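You operate a simulated robot arm through the tools that you are given. There is no shell and no other tool.

The job below is to be done with a simulated two-armed robot. You get a single attempt, and the scene is never put back.

Task
Pick up the bottle that says "clutch fluid" from the top of the grey-legged table with one hand, pass it to the other hand and put it on the base of the maroon stand of the silver engine. Put two of the blue fuses from the top of the white shelf on the top of the wooden work bench. The order is free. Set down upright: bottle.

It is judged by the outcome, as a careful person would: the job done as asked, and still so three seconds after it is handed in. It fails if anything else is knocked over, pushed out of place, dropped, spilled or broken.

Robot
Two 7-joint arms with two-finger parallel grippers on one trunk, on a base that moves. Base frame: it is fixed to the floor where the robot stands at the start and does not move with it; the origin is under the middle of the robot, x ahead of it, y to its left, z up. Readings come in m, rad, newtons and seconds.
The left shoulder is at the start at [0.06, 0.147, 0.532], the right one opposite. With the tool pointing down near the work surface each hand reaches from about 0.1 to 0.62 m from the robot's upright axis, wherever it stands, measured 20 degrees to its own side. Places, roughly: base of the maroon stand of the silver engine [-1.6, -0.2, 0.1]; blue fuse [3, -0.5, 1]; clutch fluid bottle, de-icer bottle, pure water bo [-2.5, -1.75, 0.75]; top of the wooden work bench [3.6, 2, 0.8]. Payload 3.43 kg a hand.
The tool frame of a hand sits at the grasp point between the pads (the TCP): z along the fingers, y along the line on which they close. The tips reach 0.03 m beyond it. The gripper opens to 0.094 m. The fingers are 0.028 m wide and 0.01 m thick; the gripper's body (0.05 by 0.096 m) begins 0.055 m behind the TCP.
Orientation is that of the tool frame in the base frame, as a unit quaternion [x, y, z, w]. With the fingers straight down and closing along the base's y, the tool's x points along the base's -x, its y along +y and its z along -z.

Tools
- The arms move only by the tool jog_arm. It takes "left_deltas", "right_deltas" or both (then of equal length, played together; a hand with none holds still); each is one flat list of numbers, 7 for each row, row after row: the shift along the tool's x, y, z in m, then the turn, a rotation vector about the tool's x, y, z in rad, then the finger opening in m, from 0 to 0.094. In form: [tx, ty, tz, rx, ry, rz, claw, tx, ty, tz, rx, ry, rz, claw, ...]. A call has 1 to 20 rows; each row shifts and turns the commanded pose from where the row before left it, along the tool's axes as they then stand. Rows are played at 5 a second. More than 0.05 m and 0.15 rad between two rows, or a gripper value outside its range, and nothing of the call is played. A pose out of reach is approached as far as the arm can. The call stops where the force on the tool passes 40 N (or 10 N more than at its start, if that is more) or the arm is blocked; 0.2 s more then pass. Each finger travels about 0.072 m/s and halts on what it meets, pressing with about 22 N; the grip force reading is that of the motor and also rises with nothing between the fingers. The clock runs only during rows and for 0.2 s after the last one: add rows that do not move to give the fingers time. It gives the time, the measured TCP pose, the force on the tool (base axes), the opening and the grip force at its end, in the units of the frame above (readings bear some noise), with the torque about the TCP (base axes, N m) and any sound that the robot's microphone picked up, and new pictures: "show" is both (left out), scene, wrist or none (wrist: the cameras of the hands that moved).
- Cameras (640 x 400 px; columns grow to the right, rows downward): "scene" is now at [0.0627, -0.0151, 1.1844]; the picture's right is [-0.15, -0.99, 0.00], its down [-0.40, 0.06, -0.91] and it looks along [0.90, -0.14, -0.41] (base axes); focal length 276 px, centre (320, 200). "left" rides on the left gripper at [0.076, -0.014, -0.102] in its tool frame; the picture's right is [0.18, 0.98, 0.00], its down [-0.75, 0.14, -0.64] and it looks along [-0.63, 0.12, 0.77] (tool axes); focal length 243 px, centre (320, 200). "right" rides on the right gripper at [0.076, 0.014, -0.103] in its tool frame; the picture's right is [-0.18, 0.98, 0.00], its down [-0.75, -0.14, -0.64] and it looks along [-0.63, -0.12, 0.77] (tool axes); focal length 243 px, centre (320, 200). There is no depth. A picture from a camera that has moved, and an enlarged one, comes with that camera's place and axes in the base frame and with its lens.
- move_column(by): slides the trunk up (or, below 0, down) by that many m; the arms and the scene camera ride with it, the base frame stays. It gives what a move gives, with no picture.
- drive_base(legs): drives the robot by 1 to 6 legs, each [ahead, left, turn to the left] in m, m and rad, along the robot's own axes; the way and the turn of a leg run together, so that a leg with both is an arc; at most 1.5 m and 3.142 rad a leg. The arms and the cameras ride along, it lands a little off, and it stops where it bumps. It gives what a move gives, and a new picture of the scene camera.
- pan_tilt(pan, tilt): turns the head with the scene camera to pan (to the left, within 1.501 rad either way) and tilt (down, from -0.506 to 1.204), counted from straight ahead of the robot. It gives what a move gives, and a new picture of the scene camera.
- enlarge(camera, box): a new picture of the part [left, top, right, bottom] of that camera's present view, enlarged. It takes no simulated time.
- job_done(): hands the job in; it is judged then, once.

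Nothing tells you exact positions but the pictures and the camera data. Unless the task says otherwise, let go and move clear before handing in.

The tools are called after "Call:" by a JSON object that holds its "api" and its "payload". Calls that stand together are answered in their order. jog_arm: Moves the arms, as the interface text tells. Its arguments: {"type":"object","properties":{"left_deltas":{"type":"array","items":{"type":"number"}},"right_deltas":{"type":"array","items":{"type":"number"}},"show":{"type":"string","enum":["both","scene","wrist","none"]}},"required":[]} The other tools are called the same way: move_column (by) moves the trunk up or down; drive_base (legs) drives the base; pan_tilt (pan, tilt) turns the head that bears the scene camera; enlarge (camera, box) takes an enlarged picture of a part of a camera's view; job_done () hands the job in.

At the start:

```text
time: 0.0
left_eef_pos: [0.2942, 0.1046, 0.9711]
left_ee_rot: [0.0, 1.0, 0.001, 0.0]
left_force: [0.2, -0.3, 0.1]
left_moment: [0.01, 0.0, -0.03]
left_width: 0.094
left_grip_force: 0.1
right_eef_pos: [0.3466, -0.1572, 0.9695]
right_ee_rot: [0.0, 1.0, 0.0, 0.0]
right_force: [-0.4, -0.9, -0.2]
right_moment: [0.01, 0.02, -0.02]
right_width: 0.0938
right_grip_force: 0.1
trunk travel left (down, up): [-0.24, 0.01]
robot x, y, heading: [-0.0006, 0.0028, 0.002]
head pan, tilt (commanded): [-0.154, 0.417]
```

scene: 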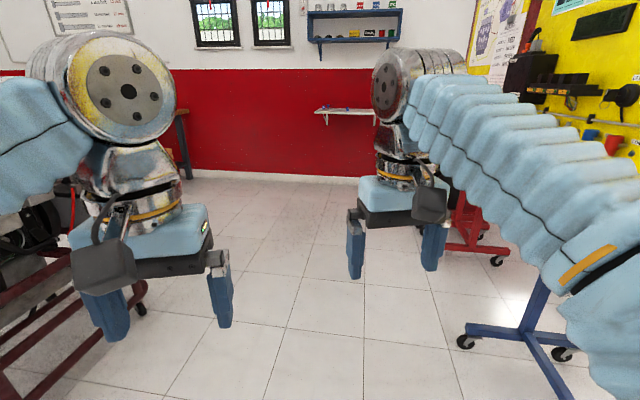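
right: 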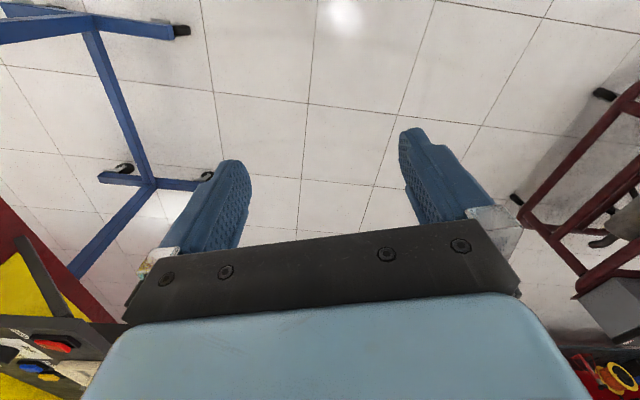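
left: 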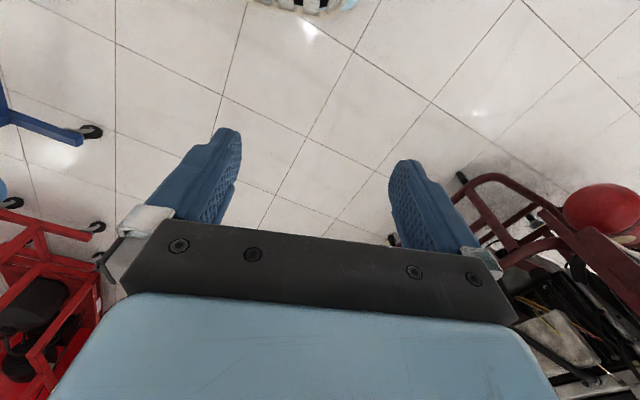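

I see the workshop ahead with a white shelf on the red wall in the distance (fuses there), and stands left and right. I'll look around with the head first to map the room.

Call:
{"api": "pan_tilt", "payload": {"pan": 0.0, "tilt": 0.2}}

Call:
{"api": "pan_tilt", "payload": {"pan": 1.0, "tilt": 0.3}}

Call:
{"api": "pan_tilt", "payload": {"pan": 1.5, "tilt": 0.4}}

Call:
{"api": "pan_tilt", "payload": {"pan": -1.0, "tilt": 0.4}}

Call:
{"api": "pan_tilt", "payload": {"pan": -1.5, "tilt": 0.4}}

```text
time: 0.7
left_eef_pos: [0.2935, 0.1041, 0.9716]
left_ee_rot: [0.0, 1.0, 0.0, 0.0]
left_force: [0.4, -0.6, 0.5]
left_moment: [0.01, 0.02, 0.0]
left_width: 0.094
left_grip_force: 0.1
right_eef_pos: [0.3468, -0.1572, 0.9705]
right_ee_rot: [0.0, 1.0, 0.0, 0.0]
right_force: [-0.1, -0.3, -0.1]
right_moment: [0.01, -0.02, -0.06]
right_width: 0.094
right_grip_force: 0.1
trunk travel left (down, up): [-0.24, 0.01]
robot x, y, heading: [0.0018, 0.0003, 0.001]
head pan, tilt (commanded): [0.0, 0.201]
camera scene: at [0.0646, -0.0009, 1.2046], right [0.0, -1.0, 0.0], down [-0.2, 0.0, -0.98], along [0.98, 0.0, -0.2], focal length 276 px, centre (320, 200)
```

scene: 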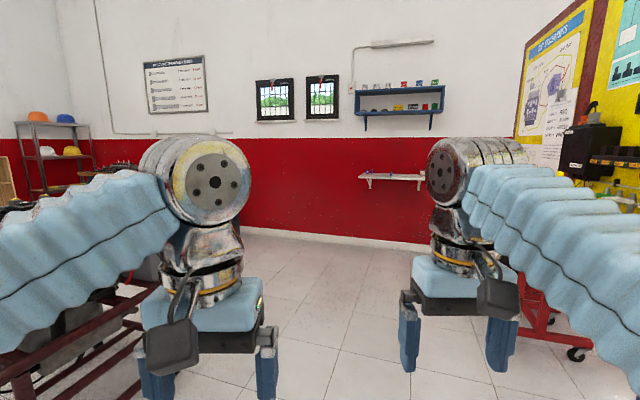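

```text
time: 2.0
left_eef_pos: [0.2932, 0.1043, 0.9708]
left_ee_rot: [0.0, 1.0, 0.0, 0.0]
left_force: [0.0, 0.1, 0.2]
left_moment: [-0.01, -0.01, 0.02]
left_width: 0.0939
left_grip_force: 0.1
right_eef_pos: [0.3476, -0.1566, 0.9696]
right_ee_rot: [0.0, 1.0, 0.0, 0.0]
right_force: [-0.6, -0.3, -0.4]
right_moment: [-0.01, 0.04, 0.0]
right_width: 0.0943
right_grip_force: 0.0
trunk travel left (down, up): [-0.24, 0.01]
robot x, y, heading: [0.0024, -0.0027, -0.002]
head pan, tilt (commanded): [1.0, 0.3]
camera scene: at [0.0219, 0.0776, 1.1953], right [0.84, -0.54, 0.0], down [-0.16, -0.25, -0.96], along [0.52, 0.8, -0.3], focal length 276 px, centre (320, 200)
```

scene: 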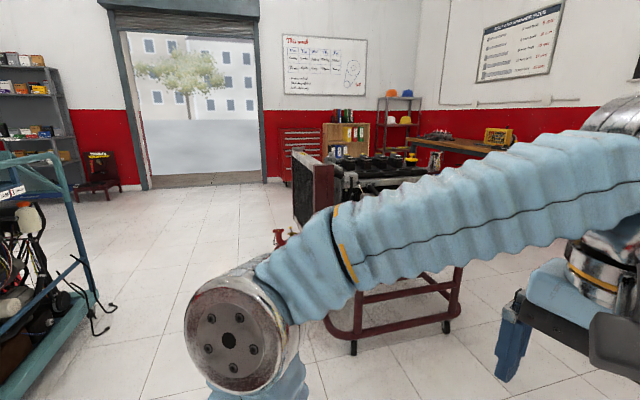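

```text
time: 2.9
left_eef_pos: [0.2938, 0.104, 0.9698]
left_ee_rot: [-0.001, 1.0, 0.0, -0.001]
left_force: [0.0, 0.3, 0.4]
left_moment: [0.04, -0.01, -0.02]
left_width: 0.0938
left_grip_force: 0.1
right_eef_pos: [0.3477, -0.1578, 0.9708]
right_ee_rot: [0.0, 1.0, 0.0, 0.0]
right_force: [0.0, 0.0, -0.6]
right_moment: [0.0, -0.01, -0.01]
right_width: 0.0939
right_grip_force: 0.1
trunk travel left (down, up): [-0.24, 0.01]
robot x, y, heading: [-0.0003, 0.0025, 0.001]
head pan, tilt (commanded): [1.499, 0.4]
camera scene: at [-0.0219, 0.0915, 1.1861], right [1.0, -0.07, 0.0], down [-0.03, -0.39, -0.92], along [0.07, 0.92, -0.39], focal length 276 px, centre (320, 200)
```

scene: 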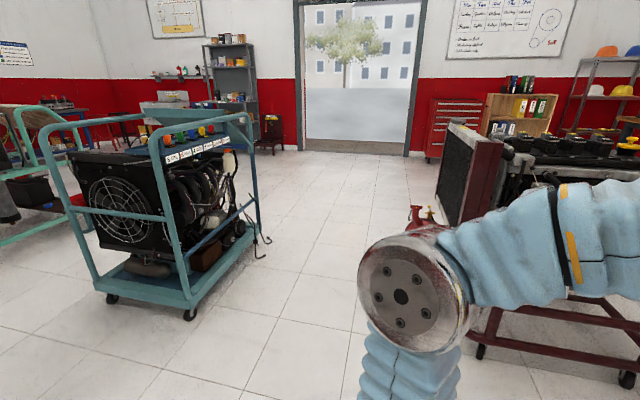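

```text
time: 5.2
left_eef_pos: [0.293, 0.1039, 0.9703]
left_ee_rot: [-0.001, 1.0, 0.0, 0.0]
left_force: [0.2, 0.4, 0.4]
left_moment: [0.0, 0.01, 0.01]
left_width: 0.0939
left_grip_force: 0.0
right_eef_pos: [0.3462, -0.1572, 0.9705]
right_ee_rot: [0.0, 1.0, 0.0, 0.0]
right_force: [0.5, 0.3, 0.0]
right_moment: [-0.01, -0.03, 0.0]
right_width: 0.094
right_grip_force: 0.0
trunk travel left (down, up): [-0.24, 0.01]
robot x, y, heading: [0.0018, 0.0023, -0.001]
head pan, tilt (commanded): [-1.0, 0.4]
camera scene: at [0.0215, -0.0788, 1.1861], right [-0.84, -0.54, 0.0], down [-0.21, 0.33, -0.92], along [0.5, -0.77, -0.39], focal length 276 px, centre (320, 200)
```

scene: 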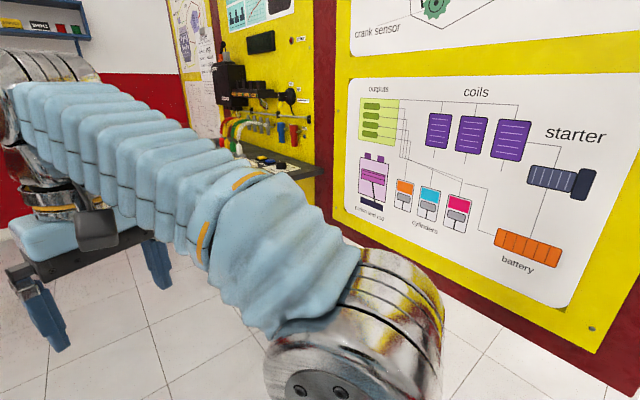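

```text
time: 6.1
left_eef_pos: [0.2925, 0.1049, 0.9702]
left_ee_rot: [0.0, 1.0, 0.0, 0.0]
left_force: [0.1, 0.4, 0.2]
left_moment: [-0.06, -0.02, 0.0]
left_width: 0.0939
left_grip_force: 0.0
right_eef_pos: [0.3466, -0.1578, 0.9706]
right_ee_rot: [0.0, 1.0, -0.001, 0.0]
right_force: [-0.2, -0.2, 0.0]
right_moment: [-0.01, -0.01, -0.02]
right_width: 0.0939
right_grip_force: 0.0
trunk travel left (down, up): [-0.24, 0.01]
robot x, y, heading: [0.0004, -0.0012, -0.003]
head pan, tilt (commanded): [-1.499, 0.4]
camera scene: at [-0.0219, -0.0933, 1.1861], right [-1.0, -0.07, 0.0], down [-0.03, 0.39, -0.92], along [0.07, -0.92, -0.39], focal length 276 px, centre (320, 200)
```

scene: 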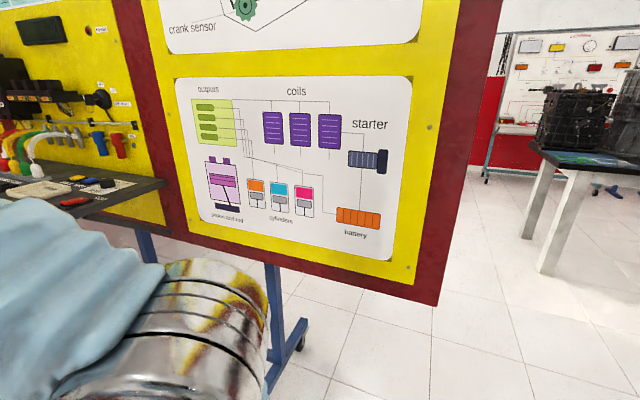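

The white shelf is on the far wall ahead, slightly right; the wooden bench is far left corner. The floor ahead looks clear, so I'll drive ahead about 1.4 m and look at the shelf.

Call:
{"api": "pan_tilt", "payload": {"pan": -0.1, "tilt": 0.5}}

Call:
{"api": "drive_base", "payload": {"legs": [[1.3, -0.15, 0]]}}

```text
time: 7.7
left_eef_pos: [0.2927, 0.1046, 0.9704]
left_ee_rot: [0.0, 1.0, 0.0, 0.001]
left_force: [-0.5, 0.4, -0.3]
left_moment: [0.01, 0.0, 0.02]
left_width: 0.0939
left_grip_force: 0.1
right_eef_pos: [0.3479, -0.1567, 0.9707]
right_ee_rot: [0.001, 1.0, 0.0, -0.001]
right_force: [-0.4, -0.5, 0.0]
right_moment: [0.01, -0.01, 0.04]
right_width: 0.0941
right_grip_force: 0.1
trunk travel left (down, up): [-0.24, 0.01]
robot x, y, heading: [-0.0037, 0.0025, 0.003]
head pan, tilt (commanded): [-0.099, 0.499]
camera scene: at [0.0619, -0.01, 1.1769], right [-0.1, -0.99, 0.0], down [-0.48, 0.05, -0.88], along [0.87, -0.09, -0.48], focal length 276 px, centre (320, 200)
```

scene: 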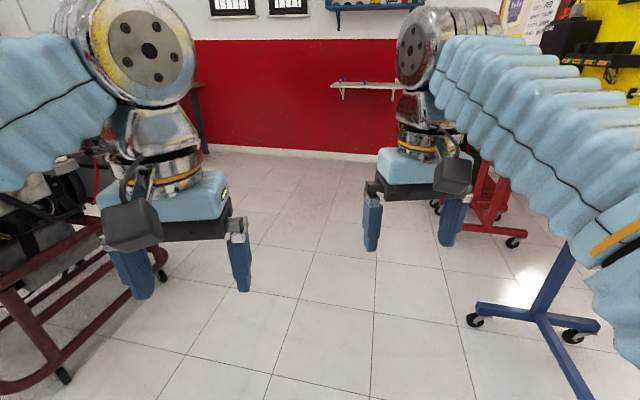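

```text
time: 14.2
left_eef_pos: [1.5888, -0.0485, 0.9698]
left_ee_rot: [0.002, 1.0, 0.0, 0.0]
left_force: [0.2, 0.3, 0.4]
left_moment: [-0.01, -0.01, 0.0]
left_width: 0.094
left_grip_force: 0.1
right_eef_pos: [1.6407, -0.3092, 0.9703]
right_ee_rot: [0.002, 1.0, 0.001, -0.001]
right_force: [0.6, -0.5, -0.3]
right_moment: [-0.02, 0.01, 0.03]
right_width: 0.0942
right_grip_force: 0.1
trunk travel left (down, up): [-0.24, 0.01]
robot x, y, heading: [1.2952, -0.1514, -0.003]
head pan, tilt (commanded): [-0.099, 0.499]
camera scene: at [1.3559, -0.1611, 1.1769], right [-0.1, -0.99, 0.0], down [-0.48, 0.05, -0.88], along [0.87, -0.09, -0.48], focal length 276 px, centre (320, 200)
```

scene: 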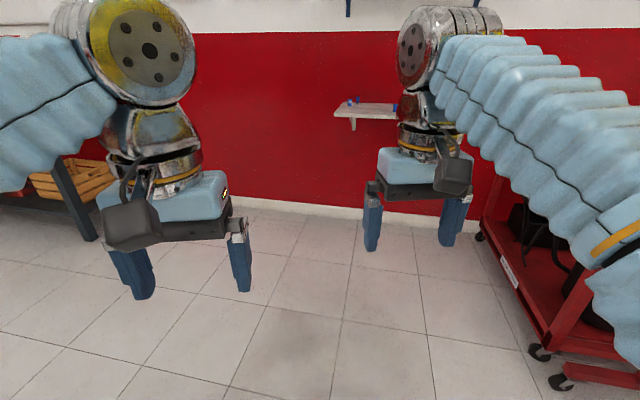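

The shelf with small blue objects is now visible. I'll enlarge it.

Call:
{"api": "enlarge", "payload": {"camera": "scene", "box": [320, 80, 420, 142]}}

```text
6.40 times, centred on (370, 111) of scene
camera zoom: at [1.3559, -0.1611, 1.1769], right [-0.1, -0.99, 0.0], down [-0.48, 0.05, -0.88], along [0.87, -0.09, -0.48], focal length 1764 px, centre (0, 770)
```

zoom: 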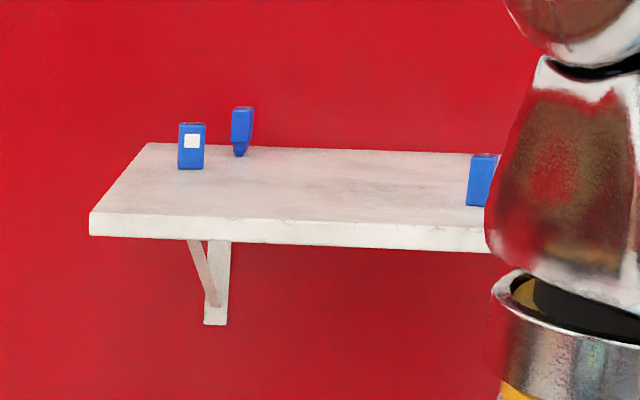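

Three blue fuses stand on the shelf, whose front edge I estimate near x≈2.74, z≈0.9, y from ≈-0.37 rightward. I'll move closer for a better measurement.

Call:
{"api": "drive_base", "payload": {"legs": [[0.6, -0.3, 0]]}}

Call:
{"api": "pan_tilt", "payload": {"pan": 0.0, "tilt": 0.5}}

```text
time: 17.9
left_eef_pos: [2.1843, -0.3437, 0.9702]
left_ee_rot: [-0.001, 1.0, 0.0, 0.0]
left_force: [0.1, 0.5, 0.0]
left_moment: [0.05, -0.02, 0.04]
left_width: 0.0936
left_grip_force: 0.2
right_eef_pos: [2.2375, -0.6063, 0.9699]
right_ee_rot: [0.0, 1.0, 0.001, 0.0]
right_force: [-0.2, 0.4, -0.6]
right_moment: [0.05, 0.01, -0.05]
right_width: 0.0942
right_grip_force: 0.0
trunk travel left (down, up): [-0.24, 0.01]
robot x, y, heading: [1.8895, -0.4511, 0.001]
head pan, tilt (commanded): [-0.099, 0.499]
camera scene: at [1.9523, -0.4598, 1.1769], right [-0.1, -1.0, 0.0], down [-0.48, 0.05, -0.88], along [0.87, -0.09, -0.48], focal length 276 px, centre (320, 200)
```

scene: 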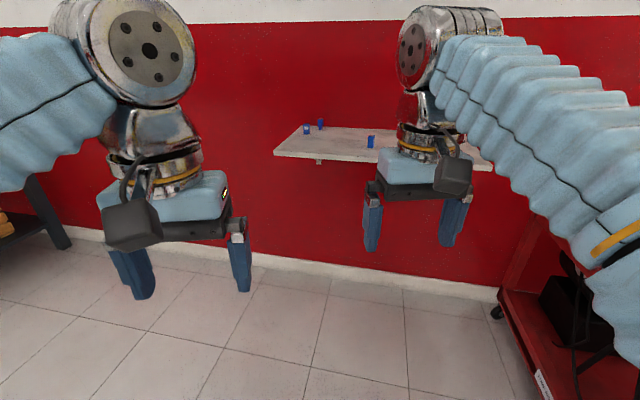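

```text
time: 18.6
left_eef_pos: [2.1838, -0.346, 0.9707]
left_ee_rot: [-0.001, 1.0, 0.001, 0.0]
left_force: [0.1, 0.5, 0.1]
left_moment: [-0.02, 0.04, 0.02]
left_width: 0.0938
left_grip_force: 0.2
right_eef_pos: [2.2371, -0.6072, 0.9712]
right_ee_rot: [0.0, 1.0, -0.001, 0.0]
right_force: [0.0, 0.4, 0.9]
right_moment: [-0.03, -0.02, -0.03]
right_width: 0.094
right_grip_force: 0.1
trunk travel left (down, up): [-0.24, 0.01]
robot x, y, heading: [1.891, -0.4495, 0.0]
head pan, tilt (commanded): [0.0, 0.499]
camera scene: at [1.9528, -0.4508, 1.1769], right [0.0, -1.0, 0.0], down [-0.48, 0.0, -0.88], along [0.88, 0.0, -0.48], focal length 276 px, centre (320, 200)
```

scene: 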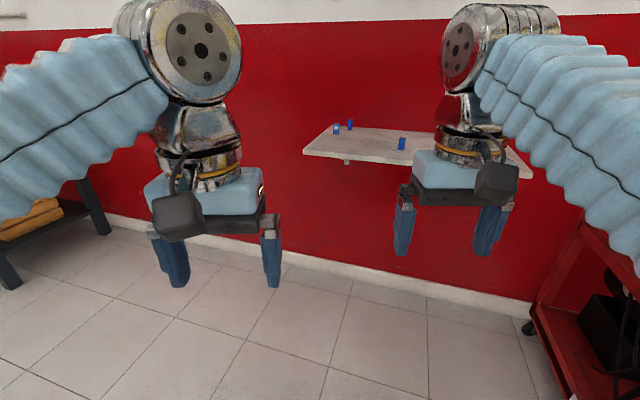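

I see the shelf well now; enlarging for the fuse detail.

Call:
{"api": "enlarge", "payload": {"camera": "scene", "box": [300, 110, 428, 190]}}

Call:
{"api": "enlarge", "payload": {"camera": "scene", "box": [420, 110, 548, 190]}}

```text
5.00 times, centred on (364, 150) of scene
camera zoom: at [1.9528, -0.4508, 1.1769], right [0.0, -1.0, 0.0], down [-0.48, 0.0, -0.88], along [0.88, 0.0, -0.48], focal length 1378 px, centre (100, 450)
```

zoom: 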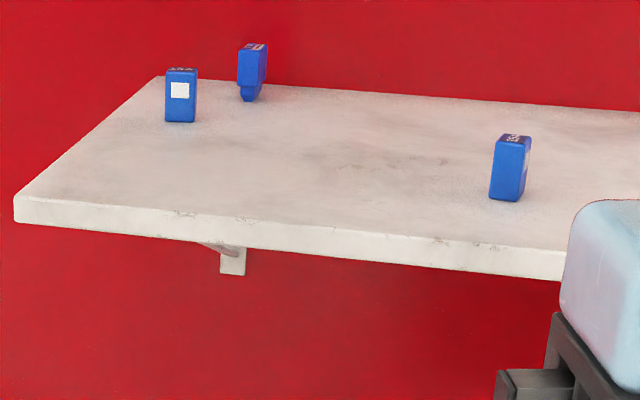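

```text
5.00 times, centred on (484, 150) of scene
camera zoom: at [1.9528, -0.4508, 1.1769], right [0.0, -1.0, 0.0], down [-0.48, 0.0, -0.88], along [0.88, 0.0, -0.48], focal length 1378 px, centre (-500, 450)
```

zoom: 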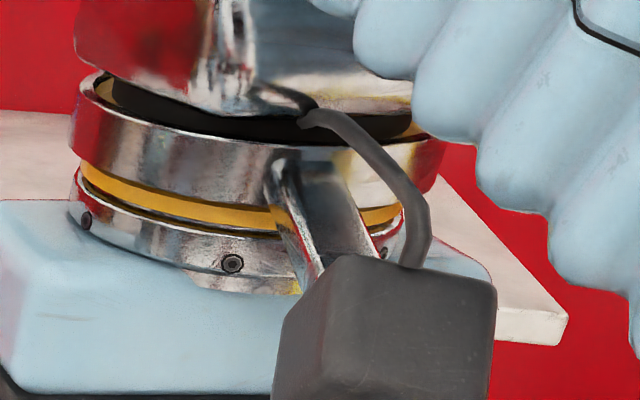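

The shelf is turned about 18° with the wall; fuses estimated near (2.97,-0.51), (3.03,-0.57) and (2.79,-0.71), about 4.5 cm high. I'll raise both hands, then drive nearer facing the wall squarely.

Call:
{"api": "jog_arm", "payload": {"left_deltas": [0, 0, -0.03, 0, 0, 0, 0.094, 0, 0, -0.03, 0, 0, 0, 0.094, 0, 0, -0.03, 0, 0, 0, 0.094, 0, 0, -0.03, 0, 0, 0, 0.094, 0, 0, 0, 0, 0, 0, 0.094], "right_deltas": [0, 0, -0.03, 0, 0, 0, 0.094, 0, 0, -0.03, 0, 0, 0, 0.094, 0, 0, -0.03, 0, 0, 0, 0.094, 0, 0, -0.03, 0, 0, 0, 0.094, 0, 0, 0, 0, 0, 0, 0.094], "show": "none"}}

Call:
{"api": "drive_base", "payload": {"legs": [[0.374, 0.04, 0], [0, 0, -0.313]]}}

```text
time: 19.8
left_eef_pos: [2.1843, -0.3463, 0.9807]
left_ee_rot: [-0.001, 1.0, -0.001, 0.001]
left_force: [-0.3, 0.2, 0.0]
left_moment: [0.01, -0.01, 0.01]
left_width: 0.0938
left_grip_force: 0.0
left hand out of reach, approached as far as the arm can: row 1, 2, 3, 4
right_eef_pos: [2.2378, -0.6069, 0.9914]
right_ee_rot: [-0.001, 1.0, 0.0, 0.0]
right_force: [-0.6, -0.2, -0.3]
right_moment: [-0.04, -0.01, 0.05]
right_width: 0.094
right_grip_force: 0.1
right hand out of reach, approached as far as the arm can: row 1, 2, 3, 4
trunk travel left (down, up): [-0.24, 0.01]
robot x, y, heading: [1.8897, -0.4496, -0.001]
head pan, tilt (commanded): [0.0, 0.499]
```

```text
time: 23.2
left_eef_pos: [2.5761, -0.4006, 0.9793]
left_ee_rot: [0.155, 0.988, 0.0, 0.001]
left_force: [-0.2, 0.3, -0.5]
left_moment: [0.01, 0.03, -0.03]
left_width: 0.0942
left_grip_force: 0.0
right_eef_pos: [2.5465, -0.6648, 0.9898]
right_ee_rot: [0.155, 0.988, 0.0, 0.0]
right_force: [-0.5, -0.2, 0.6]
right_moment: [0.0, 0.0, 0.02]
right_width: 0.0941
right_grip_force: 0.0
trunk travel left (down, up): [-0.24, 0.01]
robot x, y, heading: [2.2644, -0.412, -0.314]
head pan, tilt (commanded): [0.0, 0.499]
camera scene: at [2.3236, -0.4294, 1.1769], right [-0.31, -0.95, 0.0], down [-0.46, 0.15, -0.88], along [0.84, -0.27, -0.48], focal length 276 px, centre (320, 200)
```

scene: 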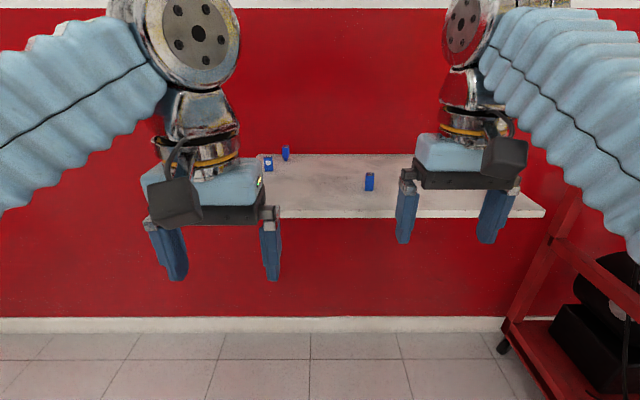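

The shelf is now squared up in view. Tool-down the hands top out near z≈0.98, so I'll tilt the fingers forward about 34° on both hands for better reach over the shelf, and check how they respond.

Call:
{"api": "jog_arm", "payload": {"left_deltas": [0, 0, 0, 0, -0.15, 0, 0.094, 0, 0, 0, 0, -0.15, 0, 0.094, 0, 0, 0, 0, -0.15, 0, 0.094, 0, 0, 0, 0, -0.15, 0, 0.094, 0, 0, 0, 0, 0, 0, 0.094], "right_deltas": [0, 0, 0, 0, -0.15, 0, 0.094, 0, 0, 0, 0, -0.15, 0, 0.094, 0, 0, 0, 0, -0.15, 0, 0.094, 0, 0, 0, 0, -0.15, 0, 0.094, 0, 0, 0, 0, 0, 0, 0.094], "show": "both"}}

```text
time: 24.4
left_eef_pos: [2.576, -0.4004, 0.9806]
left_ee_rot: [0.149, 0.943, -0.047, 0.293]
left_force: [0.6, 0.8, -0.1]
left_moment: [-0.02, -0.01, -0.04]
left_width: 0.094
left_grip_force: 0.0
right_eef_pos: [2.5461, -0.6657, 0.9904]
right_ee_rot: [0.149, 0.943, -0.046, 0.293]
right_force: [0.0, -0.1, 0.0]
right_moment: [-0.01, 0.03, 0.01]
right_width: 0.094
right_grip_force: 0.1
trunk travel left (down, up): [-0.24, 0.01]
robot x, y, heading: [2.2603, -0.4099, -0.308]
head pan, tilt (commanded): [0.0, 0.499]
camera scene: at [2.3234, -0.4292, 1.177], right [-0.31, -0.95, 0.0], down [-0.46, 0.15, -0.88], along [0.84, -0.27, -0.48], focal length 276 px, centre (320, 200)
camera right: at [2.4356, -0.6142, 1.0331], right [0.45, 0.89, 0.1], down [0.2, -0.21, 0.96], along [0.87, -0.41, -0.28], focal length 243 px, centre (320, 200)
camera left: at [2.4565, -0.3763, 1.0222], right [0.16, 0.98, -0.11], down [0.29, 0.06, 0.96], along [0.94, -0.18, -0.27], focal length 243 px, centre (320, 200)
```

scene: 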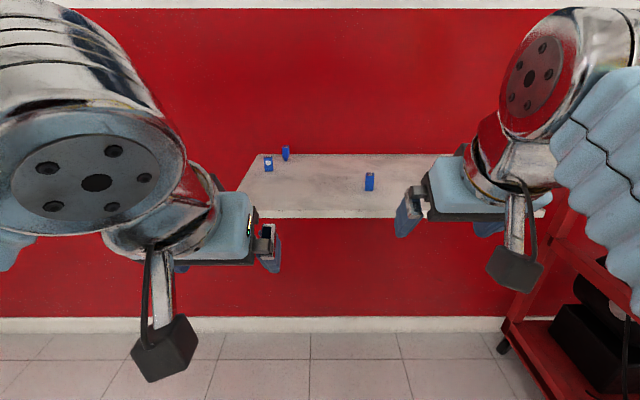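
right: 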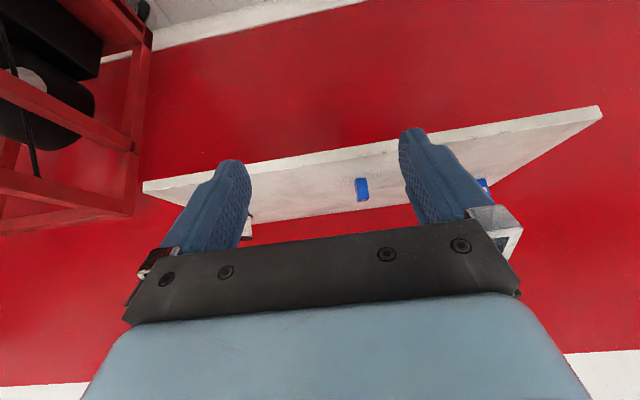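
left: 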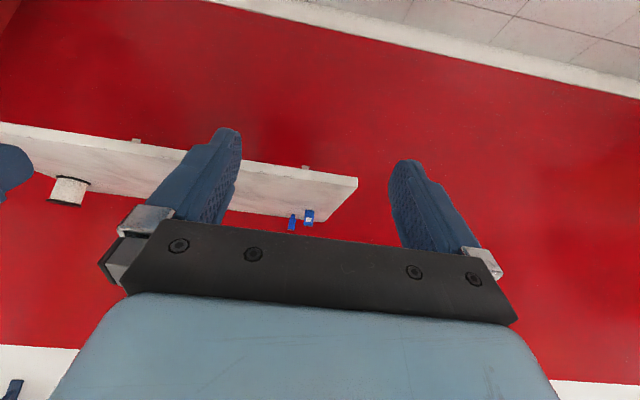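

Both hands tilt fine. I'll enlarge the scene view to refine fuse positions.

Call:
{"api": "enlarge", "payload": {"camera": "scene", "box": [232, 130, 392, 230]}}

Call:
{"api": "enlarge", "payload": {"camera": "left", "box": [240, 150, 400, 250]}}

Call:
{"api": "enlarge", "payload": {"camera": "right", "box": [220, 90, 620, 250]}}

```text
4.00 times, centred on (312, 180) of scene
camera zoom: at [2.3234, -0.4292, 1.177], right [-0.31, -0.95, 0.0], down [-0.46, 0.15, -0.88], along [0.84, -0.27, -0.48], focal length 1102 px, centre (352, 280)
```

zoom: 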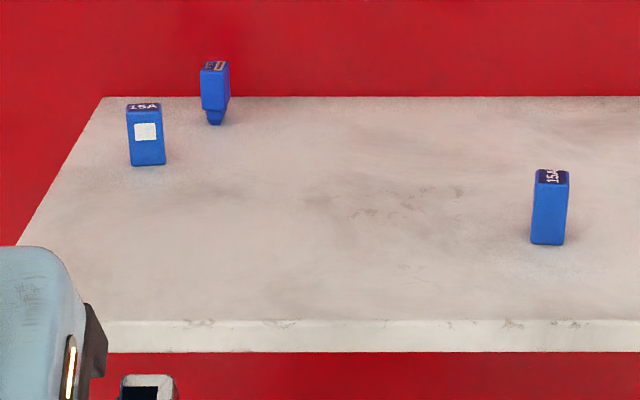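

```text
4.00 times, centred on (320, 200) of left
camera zoom: at [2.4565, -0.3763, 1.0222], right [0.16, 0.98, -0.11], down [0.29, 0.06, 0.96], along [0.94, -0.18, -0.27], focal length 970 px, centre (320, 200)
```

zoom: 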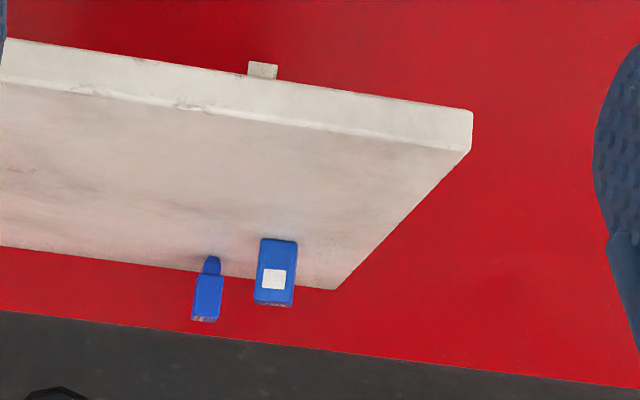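

```text
1.60 times, centred on (420, 170) of right
camera zoom: at [2.4356, -0.6142, 1.0331], right [0.45, 0.89, 0.1], down [0.2, -0.21, 0.96], along [0.87, -0.41, -0.28], focal length 388 px, centre (160, 248)
```

zoom: 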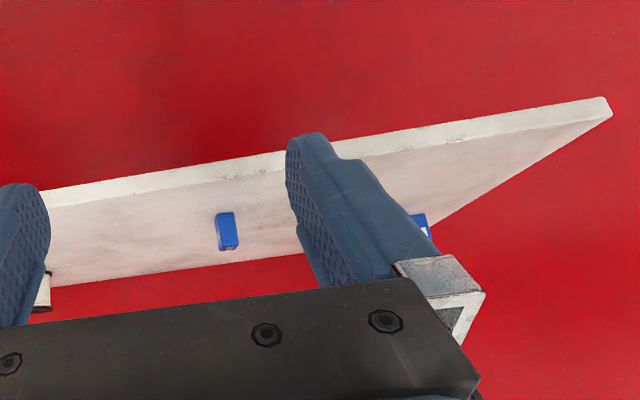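

Triangulating gives shelf top z≈0.885, the nearest fuse C at about (2.85,-0.72) and fuse A at about (3.04,-0.51). I'll look toward the right elbow to check clearance and then drive 0.2 m nearer.

Call:
{"api": "drive_base", "payload": {"legs": [[0.2, 0, 0]]}}

Call:
{"api": "pan_tilt", "payload": {"pan": -0.9, "tilt": 0.7}}

Call:
{"api": "pan_tilt", "payload": {"pan": 0.9, "tilt": 0.7}}

Call:
{"api": "pan_tilt", "payload": {"pan": 0.0, "tilt": 0.6}}

```text
time: 26.0
left_eef_pos: [2.7687, -0.4622, 0.981]
left_ee_rot: [0.148, 0.944, -0.047, 0.291]
left_force: [0.3, -0.4, 0.1]
left_moment: [0.01, -0.01, 0.0]
left_width: 0.0937
left_grip_force: 0.0
right_eef_pos: [2.7385, -0.7274, 0.9906]
right_ee_rot: [0.148, 0.944, -0.046, 0.292]
right_force: [0.3, -0.4, -0.8]
right_moment: [0.0, -0.01, 0.0]
right_width: 0.0938
right_grip_force: 0.1
trunk travel left (down, up): [-0.24, 0.01]
robot x, y, heading: [2.4565, -0.4733, -0.309]
head pan, tilt (commanded): [0.0, 0.499]
camera scene: at [2.5146, -0.4908, 1.1769], right [-0.31, -0.95, 0.0], down [-0.46, 0.15, -0.88], along [0.84, -0.27, -0.48], focal length 276 px, centre (320, 200)
```

scene: 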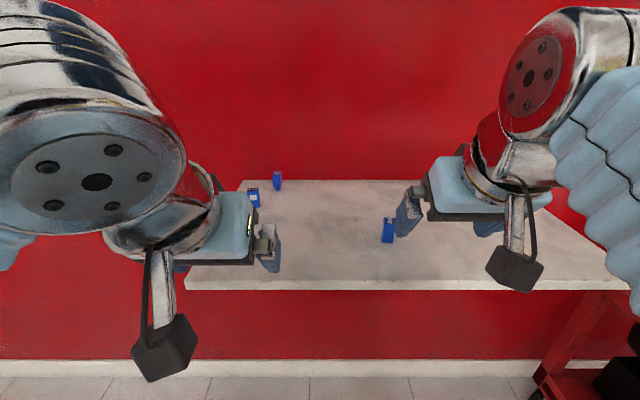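

```text
time: 27.2
left_eef_pos: [2.7684, -0.4615, 0.9791]
left_ee_rot: [0.147, 0.944, -0.046, 0.292]
left_force: [0.5, 0.2, -0.2]
left_moment: [0.04, 0.0, 0.0]
left_width: 0.094
left_grip_force: 0.0
right_eef_pos: [2.7383, -0.7269, 0.991]
right_ee_rot: [0.148, 0.944, -0.046, 0.292]
right_force: [-0.3, -0.1, -0.6]
right_moment: [-0.03, -0.02, 0.03]
right_width: 0.0941
right_grip_force: 0.0
trunk travel left (down, up): [-0.24, 0.01]
robot x, y, heading: [2.4568, -0.4727, -0.311]
head pan, tilt (commanded): [-0.901, 0.7]
camera scene: at [2.4581, -0.5425, 1.1592], right [-0.94, -0.35, 0.0], down [-0.23, 0.6, -0.77], along [0.27, -0.72, -0.64], focal length 276 px, centre (320, 200)
```

scene: 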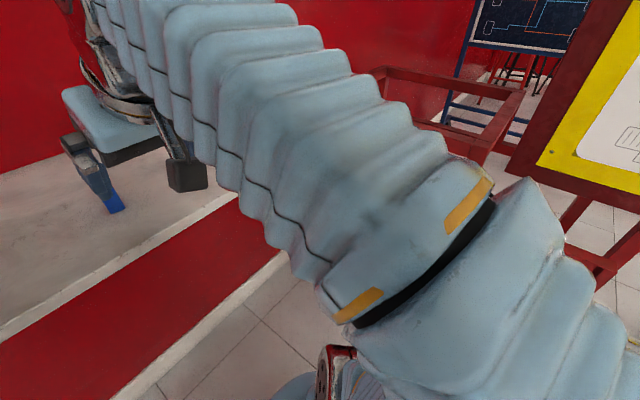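

```text
time: 29.0
left_eef_pos: [2.7667, -0.4621, 0.9809]
left_ee_rot: [0.148, 0.944, -0.047, 0.292]
left_force: [-0.9, 0.0, -0.2]
left_moment: [0.04, 0.02, 0.0]
left_width: 0.0939
left_grip_force: 0.0
right_eef_pos: [2.7385, -0.7277, 0.9912]
right_ee_rot: [0.149, 0.944, -0.047, 0.292]
right_force: [0.0, 0.7, 0.5]
right_moment: [-0.01, -0.05, 0.02]
right_width: 0.0941
right_grip_force: 0.0
trunk travel left (down, up): [-0.24, 0.01]
robot x, y, heading: [2.4556, -0.4689, -0.31]
head pan, tilt (commanded): [0.901, 0.7]
camera scene: at [2.4988, -0.4158, 1.1592], right [0.56, -0.83, 0.0], down [-0.54, -0.36, -0.76], along [0.64, 0.43, -0.64], focal length 276 px, centre (320, 200)
```

scene: 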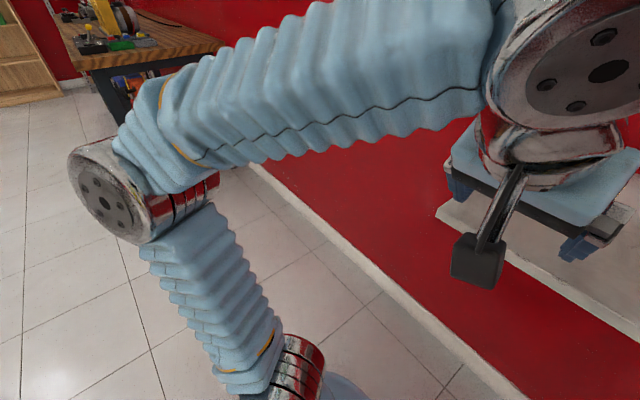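

```text
time: 30.2
left_eef_pos: [2.7682, -0.4618, 0.9798]
left_ee_rot: [0.147, 0.944, -0.046, 0.293]
left_force: [0.2, 0.0, -0.5]
left_moment: [0.01, -0.02, -0.03]
left_width: 0.0942
left_grip_force: 0.1
right_eef_pos: [2.7376, -0.727, 0.9894]
right_ee_rot: [0.148, 0.943, -0.046, 0.293]
right_force: [0.1, -0.1, -0.6]
right_moment: [-0.03, 0.01, 0.01]
right_width: 0.094
right_grip_force: 0.0
trunk travel left (down, up): [-0.24, 0.01]
robot x, y, heading: [2.4557, -0.4684, -0.31]
head pan, tilt (commanded): [0.0, 0.6]
camera scene: at [2.5123, -0.49, 1.1678], right [-0.3, -0.95, 0.0], down [-0.54, 0.17, -0.82], along [0.79, -0.25, -0.57], focal length 276 px, centre (320, 200)
```

scene: 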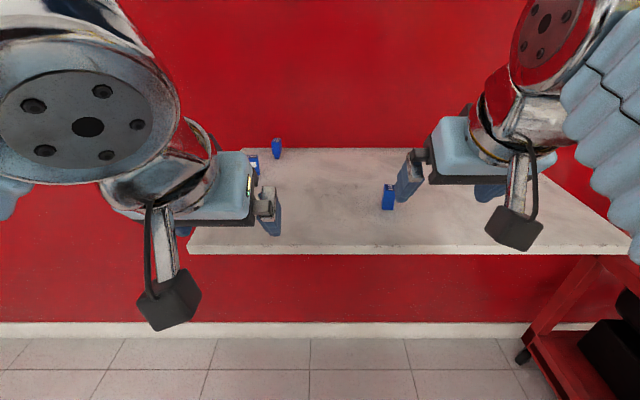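

Elbows have good clearance. Fuse C works out at ≈(2.852,-0.720) consistently, so I'll line up the right hand laterally and move it forward just short of it, then check the wrist view.

Call:
{"api": "jog_arm", "payload": {"right_deltas": [0, 0.021, 0, 0, 0, 0, 0.094, 0, 0.021, 0, 0, 0, 0, 0.094, -0.0182, 0, 0.0206, 0, 0, 0, 0.094, -0.0182, 0, 0.0206, 0, 0, 0, 0.094, -0.0182, 0, 0.0206, 0, 0, 0, 0.094, 0, 0, 0, 0, 0, 0, 0.094]}}

```text
time: 31.6
left_eef_pos: [2.7664, -0.4616, 0.9809]
left_ee_rot: [0.147, 0.944, -0.046, 0.292]
left_force: [-0.1, 0.6, 0.0]
left_moment: [0.02, -0.03, -0.02]
left_width: 0.094
left_grip_force: 0.1
right_eef_pos: [2.8289, -0.7119, 0.9706]
right_ee_rot: [0.148, 0.944, -0.045, 0.292]
right_force: [-0.2, -0.3, 0.3]
right_moment: [0.0, 0.01, 0.01]
right_width: 0.0941
right_grip_force: 0.1
trunk travel left (down, up): [-0.24, 0.01]
robot x, y, heading: [2.4555, -0.4742, -0.31]
head pan, tilt (commanded): [0.0, 0.6]
camera scene: at [2.5125, -0.4901, 1.1678], right [-0.31, -0.95, 0.0], down [-0.54, 0.17, -0.82], along [0.79, -0.25, -0.57], focal length 276 px, centre (320, 200)
camera right: at [2.7175, -0.66, 1.0132], right [0.45, 0.89, 0.1], down [0.2, -0.21, 0.96], along [0.87, -0.4, -0.28], focal length 243 px, centre (320, 200)
```

scene: 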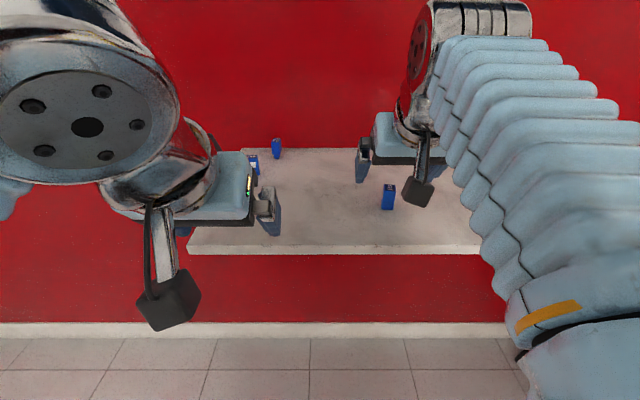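
right: 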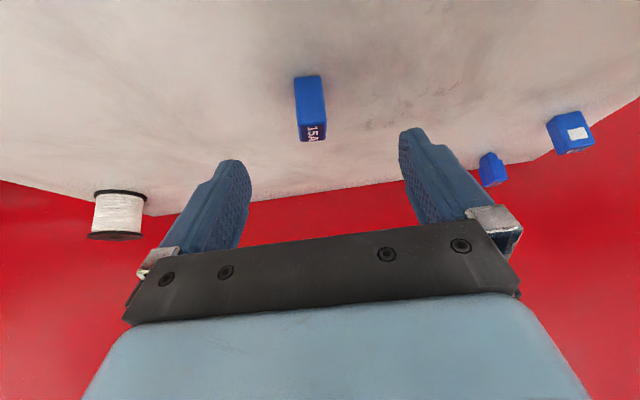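

The wrist view confirms fuse C centred between the fingers, about 2.6 cm ahead and 5 cm below. I'll lower onto it with fingers open.

Call:
{"api": "jog_arm", "payload": {"right_deltas": [0.0018, -0.0005, 0.0178, 0, 0, 0, 0.094, 0.0018, 0, 0.0178, 0, 0, 0, 0.094, 0.0018, 0, 0.0178, 0, 0, 0, 0.094, 0, 0, 0, 0, 0, 0, 0.094]}}

```text
time: 32.6
left_eef_pos: [2.7678, -0.4618, 0.9802]
left_ee_rot: [0.146, 0.944, -0.045, 0.293]
left_force: [0.1, 0.0, -0.5]
left_moment: [-0.02, 0.05, 0.03]
left_width: 0.0941
left_grip_force: 0.0
right_eef_pos: [2.8512, -0.7195, 0.9227]
right_ee_rot: [0.148, 0.944, -0.046, 0.292]
right_force: [0.1, -1.1, -0.2]
right_moment: [0.01, -0.02, -0.01]
right_width: 0.0939
right_grip_force: 0.0
trunk travel left (down, up): [-0.24, 0.01]
robot x, y, heading: [2.4535, -0.4721, -0.313]
head pan, tilt (commanded): [0.0, 0.6]
camera scene: at [2.5124, -0.4901, 1.1678], right [-0.31, -0.95, 0.0], down [-0.54, 0.17, -0.82], along [0.79, -0.25, -0.57], focal length 276 px, centre (320, 200)
camera right: at [2.7411, -0.6683, 0.9661], right [0.45, 0.89, 0.1], down [0.2, -0.21, 0.96], along [0.87, -0.4, -0.28], focal length 243 px, centre (320, 200)
```

scene: 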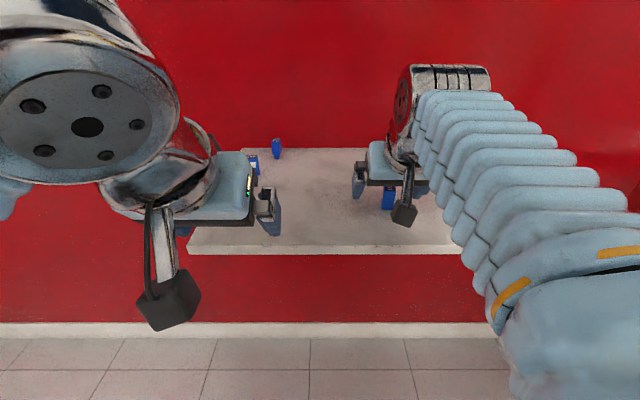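
right: 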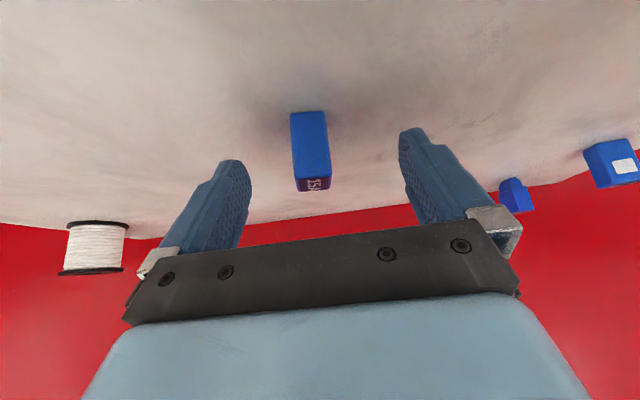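

Fuse C is centred laterally; I'll back off 8 mm for better pad centring, close, and watch the grip.

Call:
{"api": "jog_arm", "payload": {"right_deltas": [0.0077, 0, -0.0028, 0, 0, 0, 0.094, 0, 0, 0, 0, 0, 0, 0.01, 0, 0, 0, 0, 0, 0, 0.01, 0, 0, 0, 0, 0, 0, 0.01, 0, 0, 0, 0, 0, 0, 0.01, 0, 0, 0, 0, 0, 0, 0.01, 0, 0, 0, 0, 0, 0, 0.01]}}

```text
time: 34.2
left_eef_pos: [2.7677, -0.4609, 0.9814]
left_ee_rot: [0.147, 0.944, -0.046, 0.292]
left_force: [-0.2, 0.2, 0.8]
left_moment: [-0.02, 0.0, 0.03]
left_width: 0.0939
left_grip_force: 0.0
right_eef_pos: [2.8446, -0.717, 0.9217]
right_ee_rot: [0.148, 0.944, -0.045, 0.292]
right_force: [0.3, 0.2, -0.7]
right_moment: [-0.02, -0.01, -0.02]
right_width: 0.0189
right_grip_force: 22.1
trunk travel left (down, up): [-0.24, 0.01]
robot x, y, heading: [2.4505, -0.4699, -0.312]
head pan, tilt (commanded): [0.0, 0.6]
camera scene: at [2.5124, -0.49, 1.1678], right [-0.31, -0.95, 0.0], down [-0.54, 0.17, -0.83], along [0.79, -0.25, -0.56], focal length 276 px, centre (320, 200)
camera right: at [2.7337, -0.6657, 0.9641], right [0.45, 0.89, 0.1], down [0.2, -0.21, 0.96], along [0.87, -0.4, -0.28], focal length 243 px, centre (320, 200)
```

scene: 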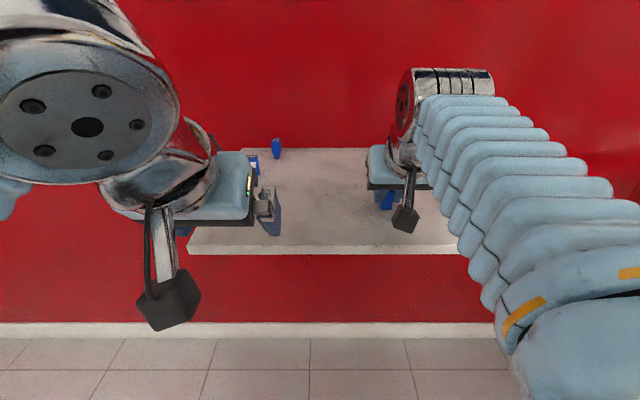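
right: 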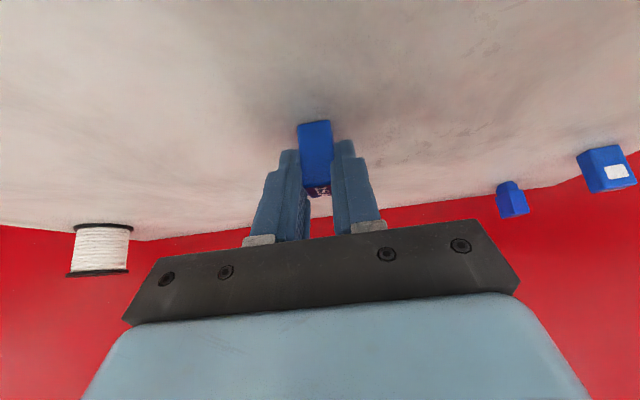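

Fuse C is gripped (0.019 m, 22 N). Lift and draw the right hand back.

Call:
{"api": "jog_arm", "payload": {"right_deltas": [-0.0113, 0, -0.0165, 0, 0, 0, 0.01, -0.0113, 0, -0.0165, 0, 0, 0, 0.01, -0.0113, 0, -0.0165, 0, 0, 0, 0.01, 0.0206, 0, -0.0141, 0, 0, 0, 0.01, 0.0206, 0, -0.0141, 0, 0, 0, 0.01, 0.0206, 0, -0.0141, 0, 0, 0, 0.01, 0, 0, 0, 0, 0, 0, 0.01]}}

```text
time: 35.8
left_eef_pos: [2.7667, -0.462, 0.9811]
left_ee_rot: [0.147, 0.944, -0.046, 0.292]
left_force: [-0.3, 0.0, -0.1]
left_moment: [0.02, 0.01, 0.0]
left_width: 0.094
left_grip_force: 0.1
right_eef_pos: [2.7733, -0.6955, 0.982]
right_ee_rot: [0.147, 0.944, -0.046, 0.292]
right_force: [0.3, -0.2, -0.8]
right_moment: [-0.02, -0.01, 0.0]
right_width: 0.0186
right_grip_force: 21.9
trunk travel left (down, up): [-0.24, 0.01]
robot x, y, heading: [2.4545, -0.4696, -0.31]
head pan, tilt (commanded): [0.0, 0.6]
camera scene: at [2.5122, -0.49, 1.1679], right [-0.31, -0.95, 0.0], down [-0.54, 0.17, -0.83], along [0.79, -0.25, -0.56], focal length 276 px, centre (320, 200)
camera right: at [2.662, -0.6434, 1.0242], right [0.45, 0.89, 0.1], down [0.2, -0.21, 0.96], along [0.87, -0.4, -0.28], focal length 243 px, centre (320, 200)
```

scene: 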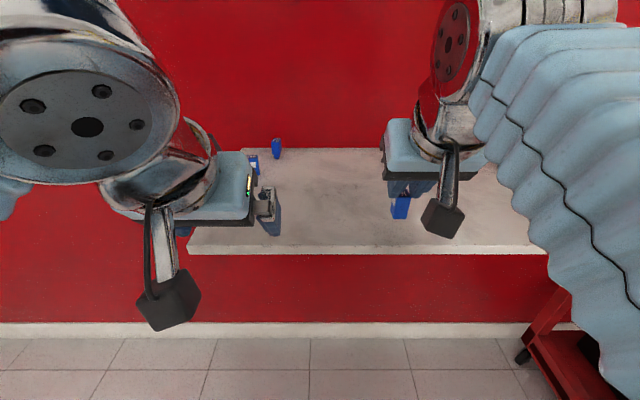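
right: 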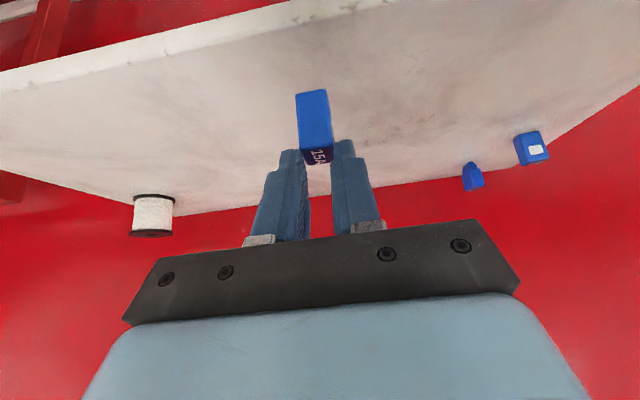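

Fuse C is in the right hand, clear of the shelf. Next I drive 8 cm closer so the left hand can reach fuse A.

Call:
{"api": "drive_base", "payload": {"legs": [[0.08, 0, 0]]}}

Call:
{"api": "jog_arm", "payload": {"left_deltas": [0, 0.0175, 0, 0, 0, 0, 0.094, 0, 0.0175, 0, 0, 0, 0, 0.094, 0, 0, 0, 0, 0, 0, 0.094]}}

```text
time: 36.8
left_eef_pos: [2.8445, -0.486, 0.9812]
left_ee_rot: [0.147, 0.944, -0.046, 0.292]
left_force: [0.3, -0.1, -0.1]
left_moment: [0.01, -0.01, 0.03]
left_width: 0.0939
left_grip_force: 0.0
right_eef_pos: [2.85, -0.7197, 0.9811]
right_ee_rot: [0.147, 0.944, -0.045, 0.292]
right_force: [-0.1, 0.6, 0.0]
right_moment: [0.07, -0.01, 0.02]
right_width: 0.0186
right_grip_force: 22.0
trunk travel left (down, up): [-0.24, 0.01]
robot x, y, heading: [2.5302, -0.4947, -0.31]
head pan, tilt (commanded): [0.0, 0.6]
camera scene: at [2.5889, -0.5146, 1.1679], right [-0.31, -0.95, 0.0], down [-0.54, 0.17, -0.83], along [0.79, -0.25, -0.56], focal length 276 px, centre (320, 200)
```

scene: 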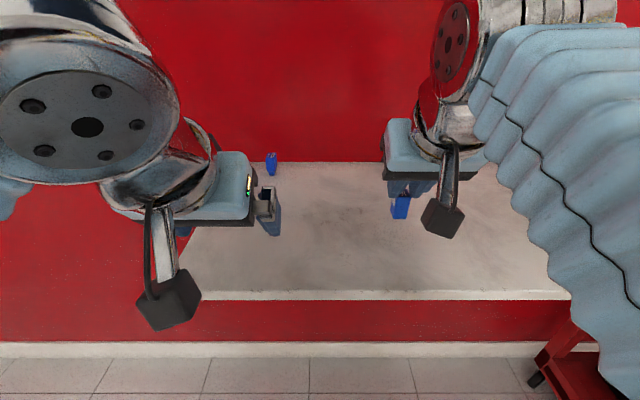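

```text
time: 37.6
left_eef_pos: [2.8541, -0.4528, 0.9799]
left_ee_rot: [0.147, 0.944, -0.045, 0.292]
left_force: [-0.4, -0.1, 0.0]
left_moment: [-0.01, 0.03, 0.05]
left_width: 0.0942
left_grip_force: 0.1
right_eef_pos: [2.852, -0.7198, 0.9818]
right_ee_rot: [0.148, 0.944, -0.045, 0.293]
right_force: [1.4, 0.4, -0.9]
right_moment: [-0.01, 0.0, -0.01]
right_width: 0.0186
right_grip_force: 21.4
trunk travel left (down, up): [-0.24, 0.01]
robot x, y, heading: [2.5349, -0.495, -0.308]
head pan, tilt (commanded): [0.0, 0.6]
camera scene: at [2.5891, -0.5146, 1.1679], right [-0.31, -0.95, 0.0], down [-0.54, 0.17, -0.83], along [0.79, -0.25, -0.56], focal length 276 px, centre (320, 200)
camera left: at [2.7351, -0.4282, 1.0223], right [0.16, 0.98, -0.11], down [0.29, 0.06, 0.96], along [0.94, -0.18, -0.28], focal length 243 px, centre (320, 200)
```

scene: 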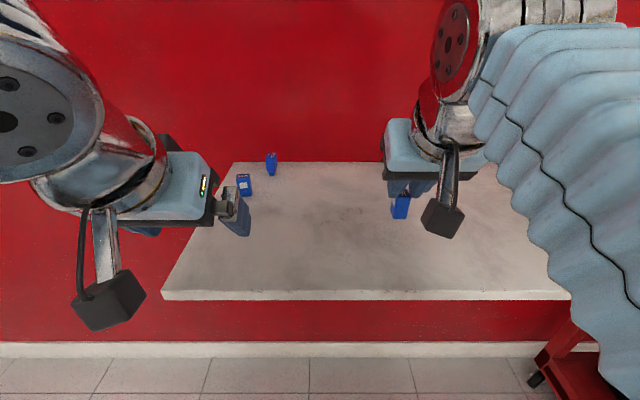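
left: 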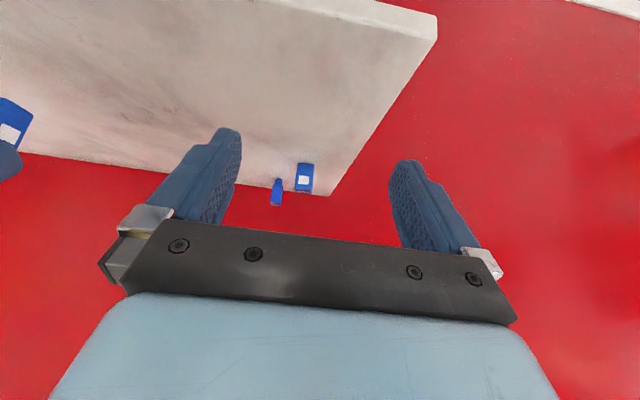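

Fuse A is in view of both cameras. Enlarging for precise pixels.

Call:
{"api": "enlarge", "payload": {"camera": "scene", "box": [210, 140, 306, 200]}}

Call:
{"api": "enlarge", "payload": {"camera": "left", "box": [240, 140, 368, 220]}}

```text
6.67 times, centred on (258, 170) of scene
camera zoom: at [2.5891, -0.5146, 1.1679], right [-0.31, -0.95, 0.0], down [-0.54, 0.17, -0.83], along [0.79, -0.25, -0.56], focal length 1837 px, centre (733, 400)
```

zoom: 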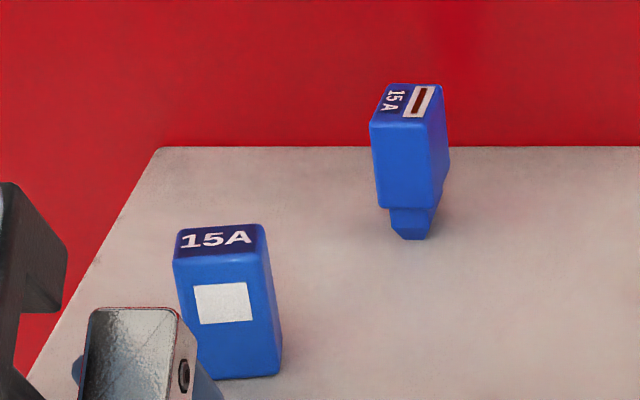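

```text
5.00 times, centred on (304, 180) of left
camera zoom: at [2.7351, -0.4282, 1.0223], right [0.16, 0.98, -0.11], down [0.29, 0.06, 0.96], along [0.94, -0.18, -0.28], focal length 1213 px, centre (400, 300)
```

zoom: 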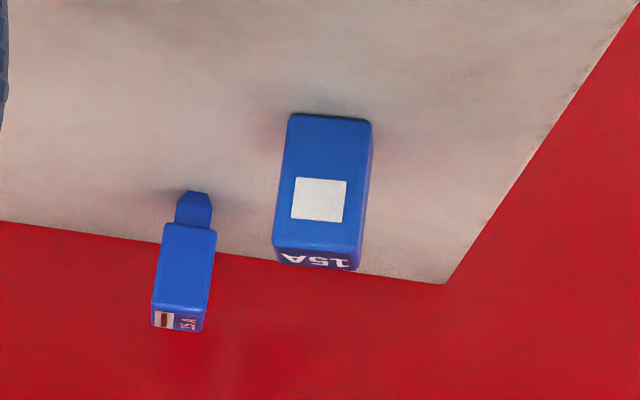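

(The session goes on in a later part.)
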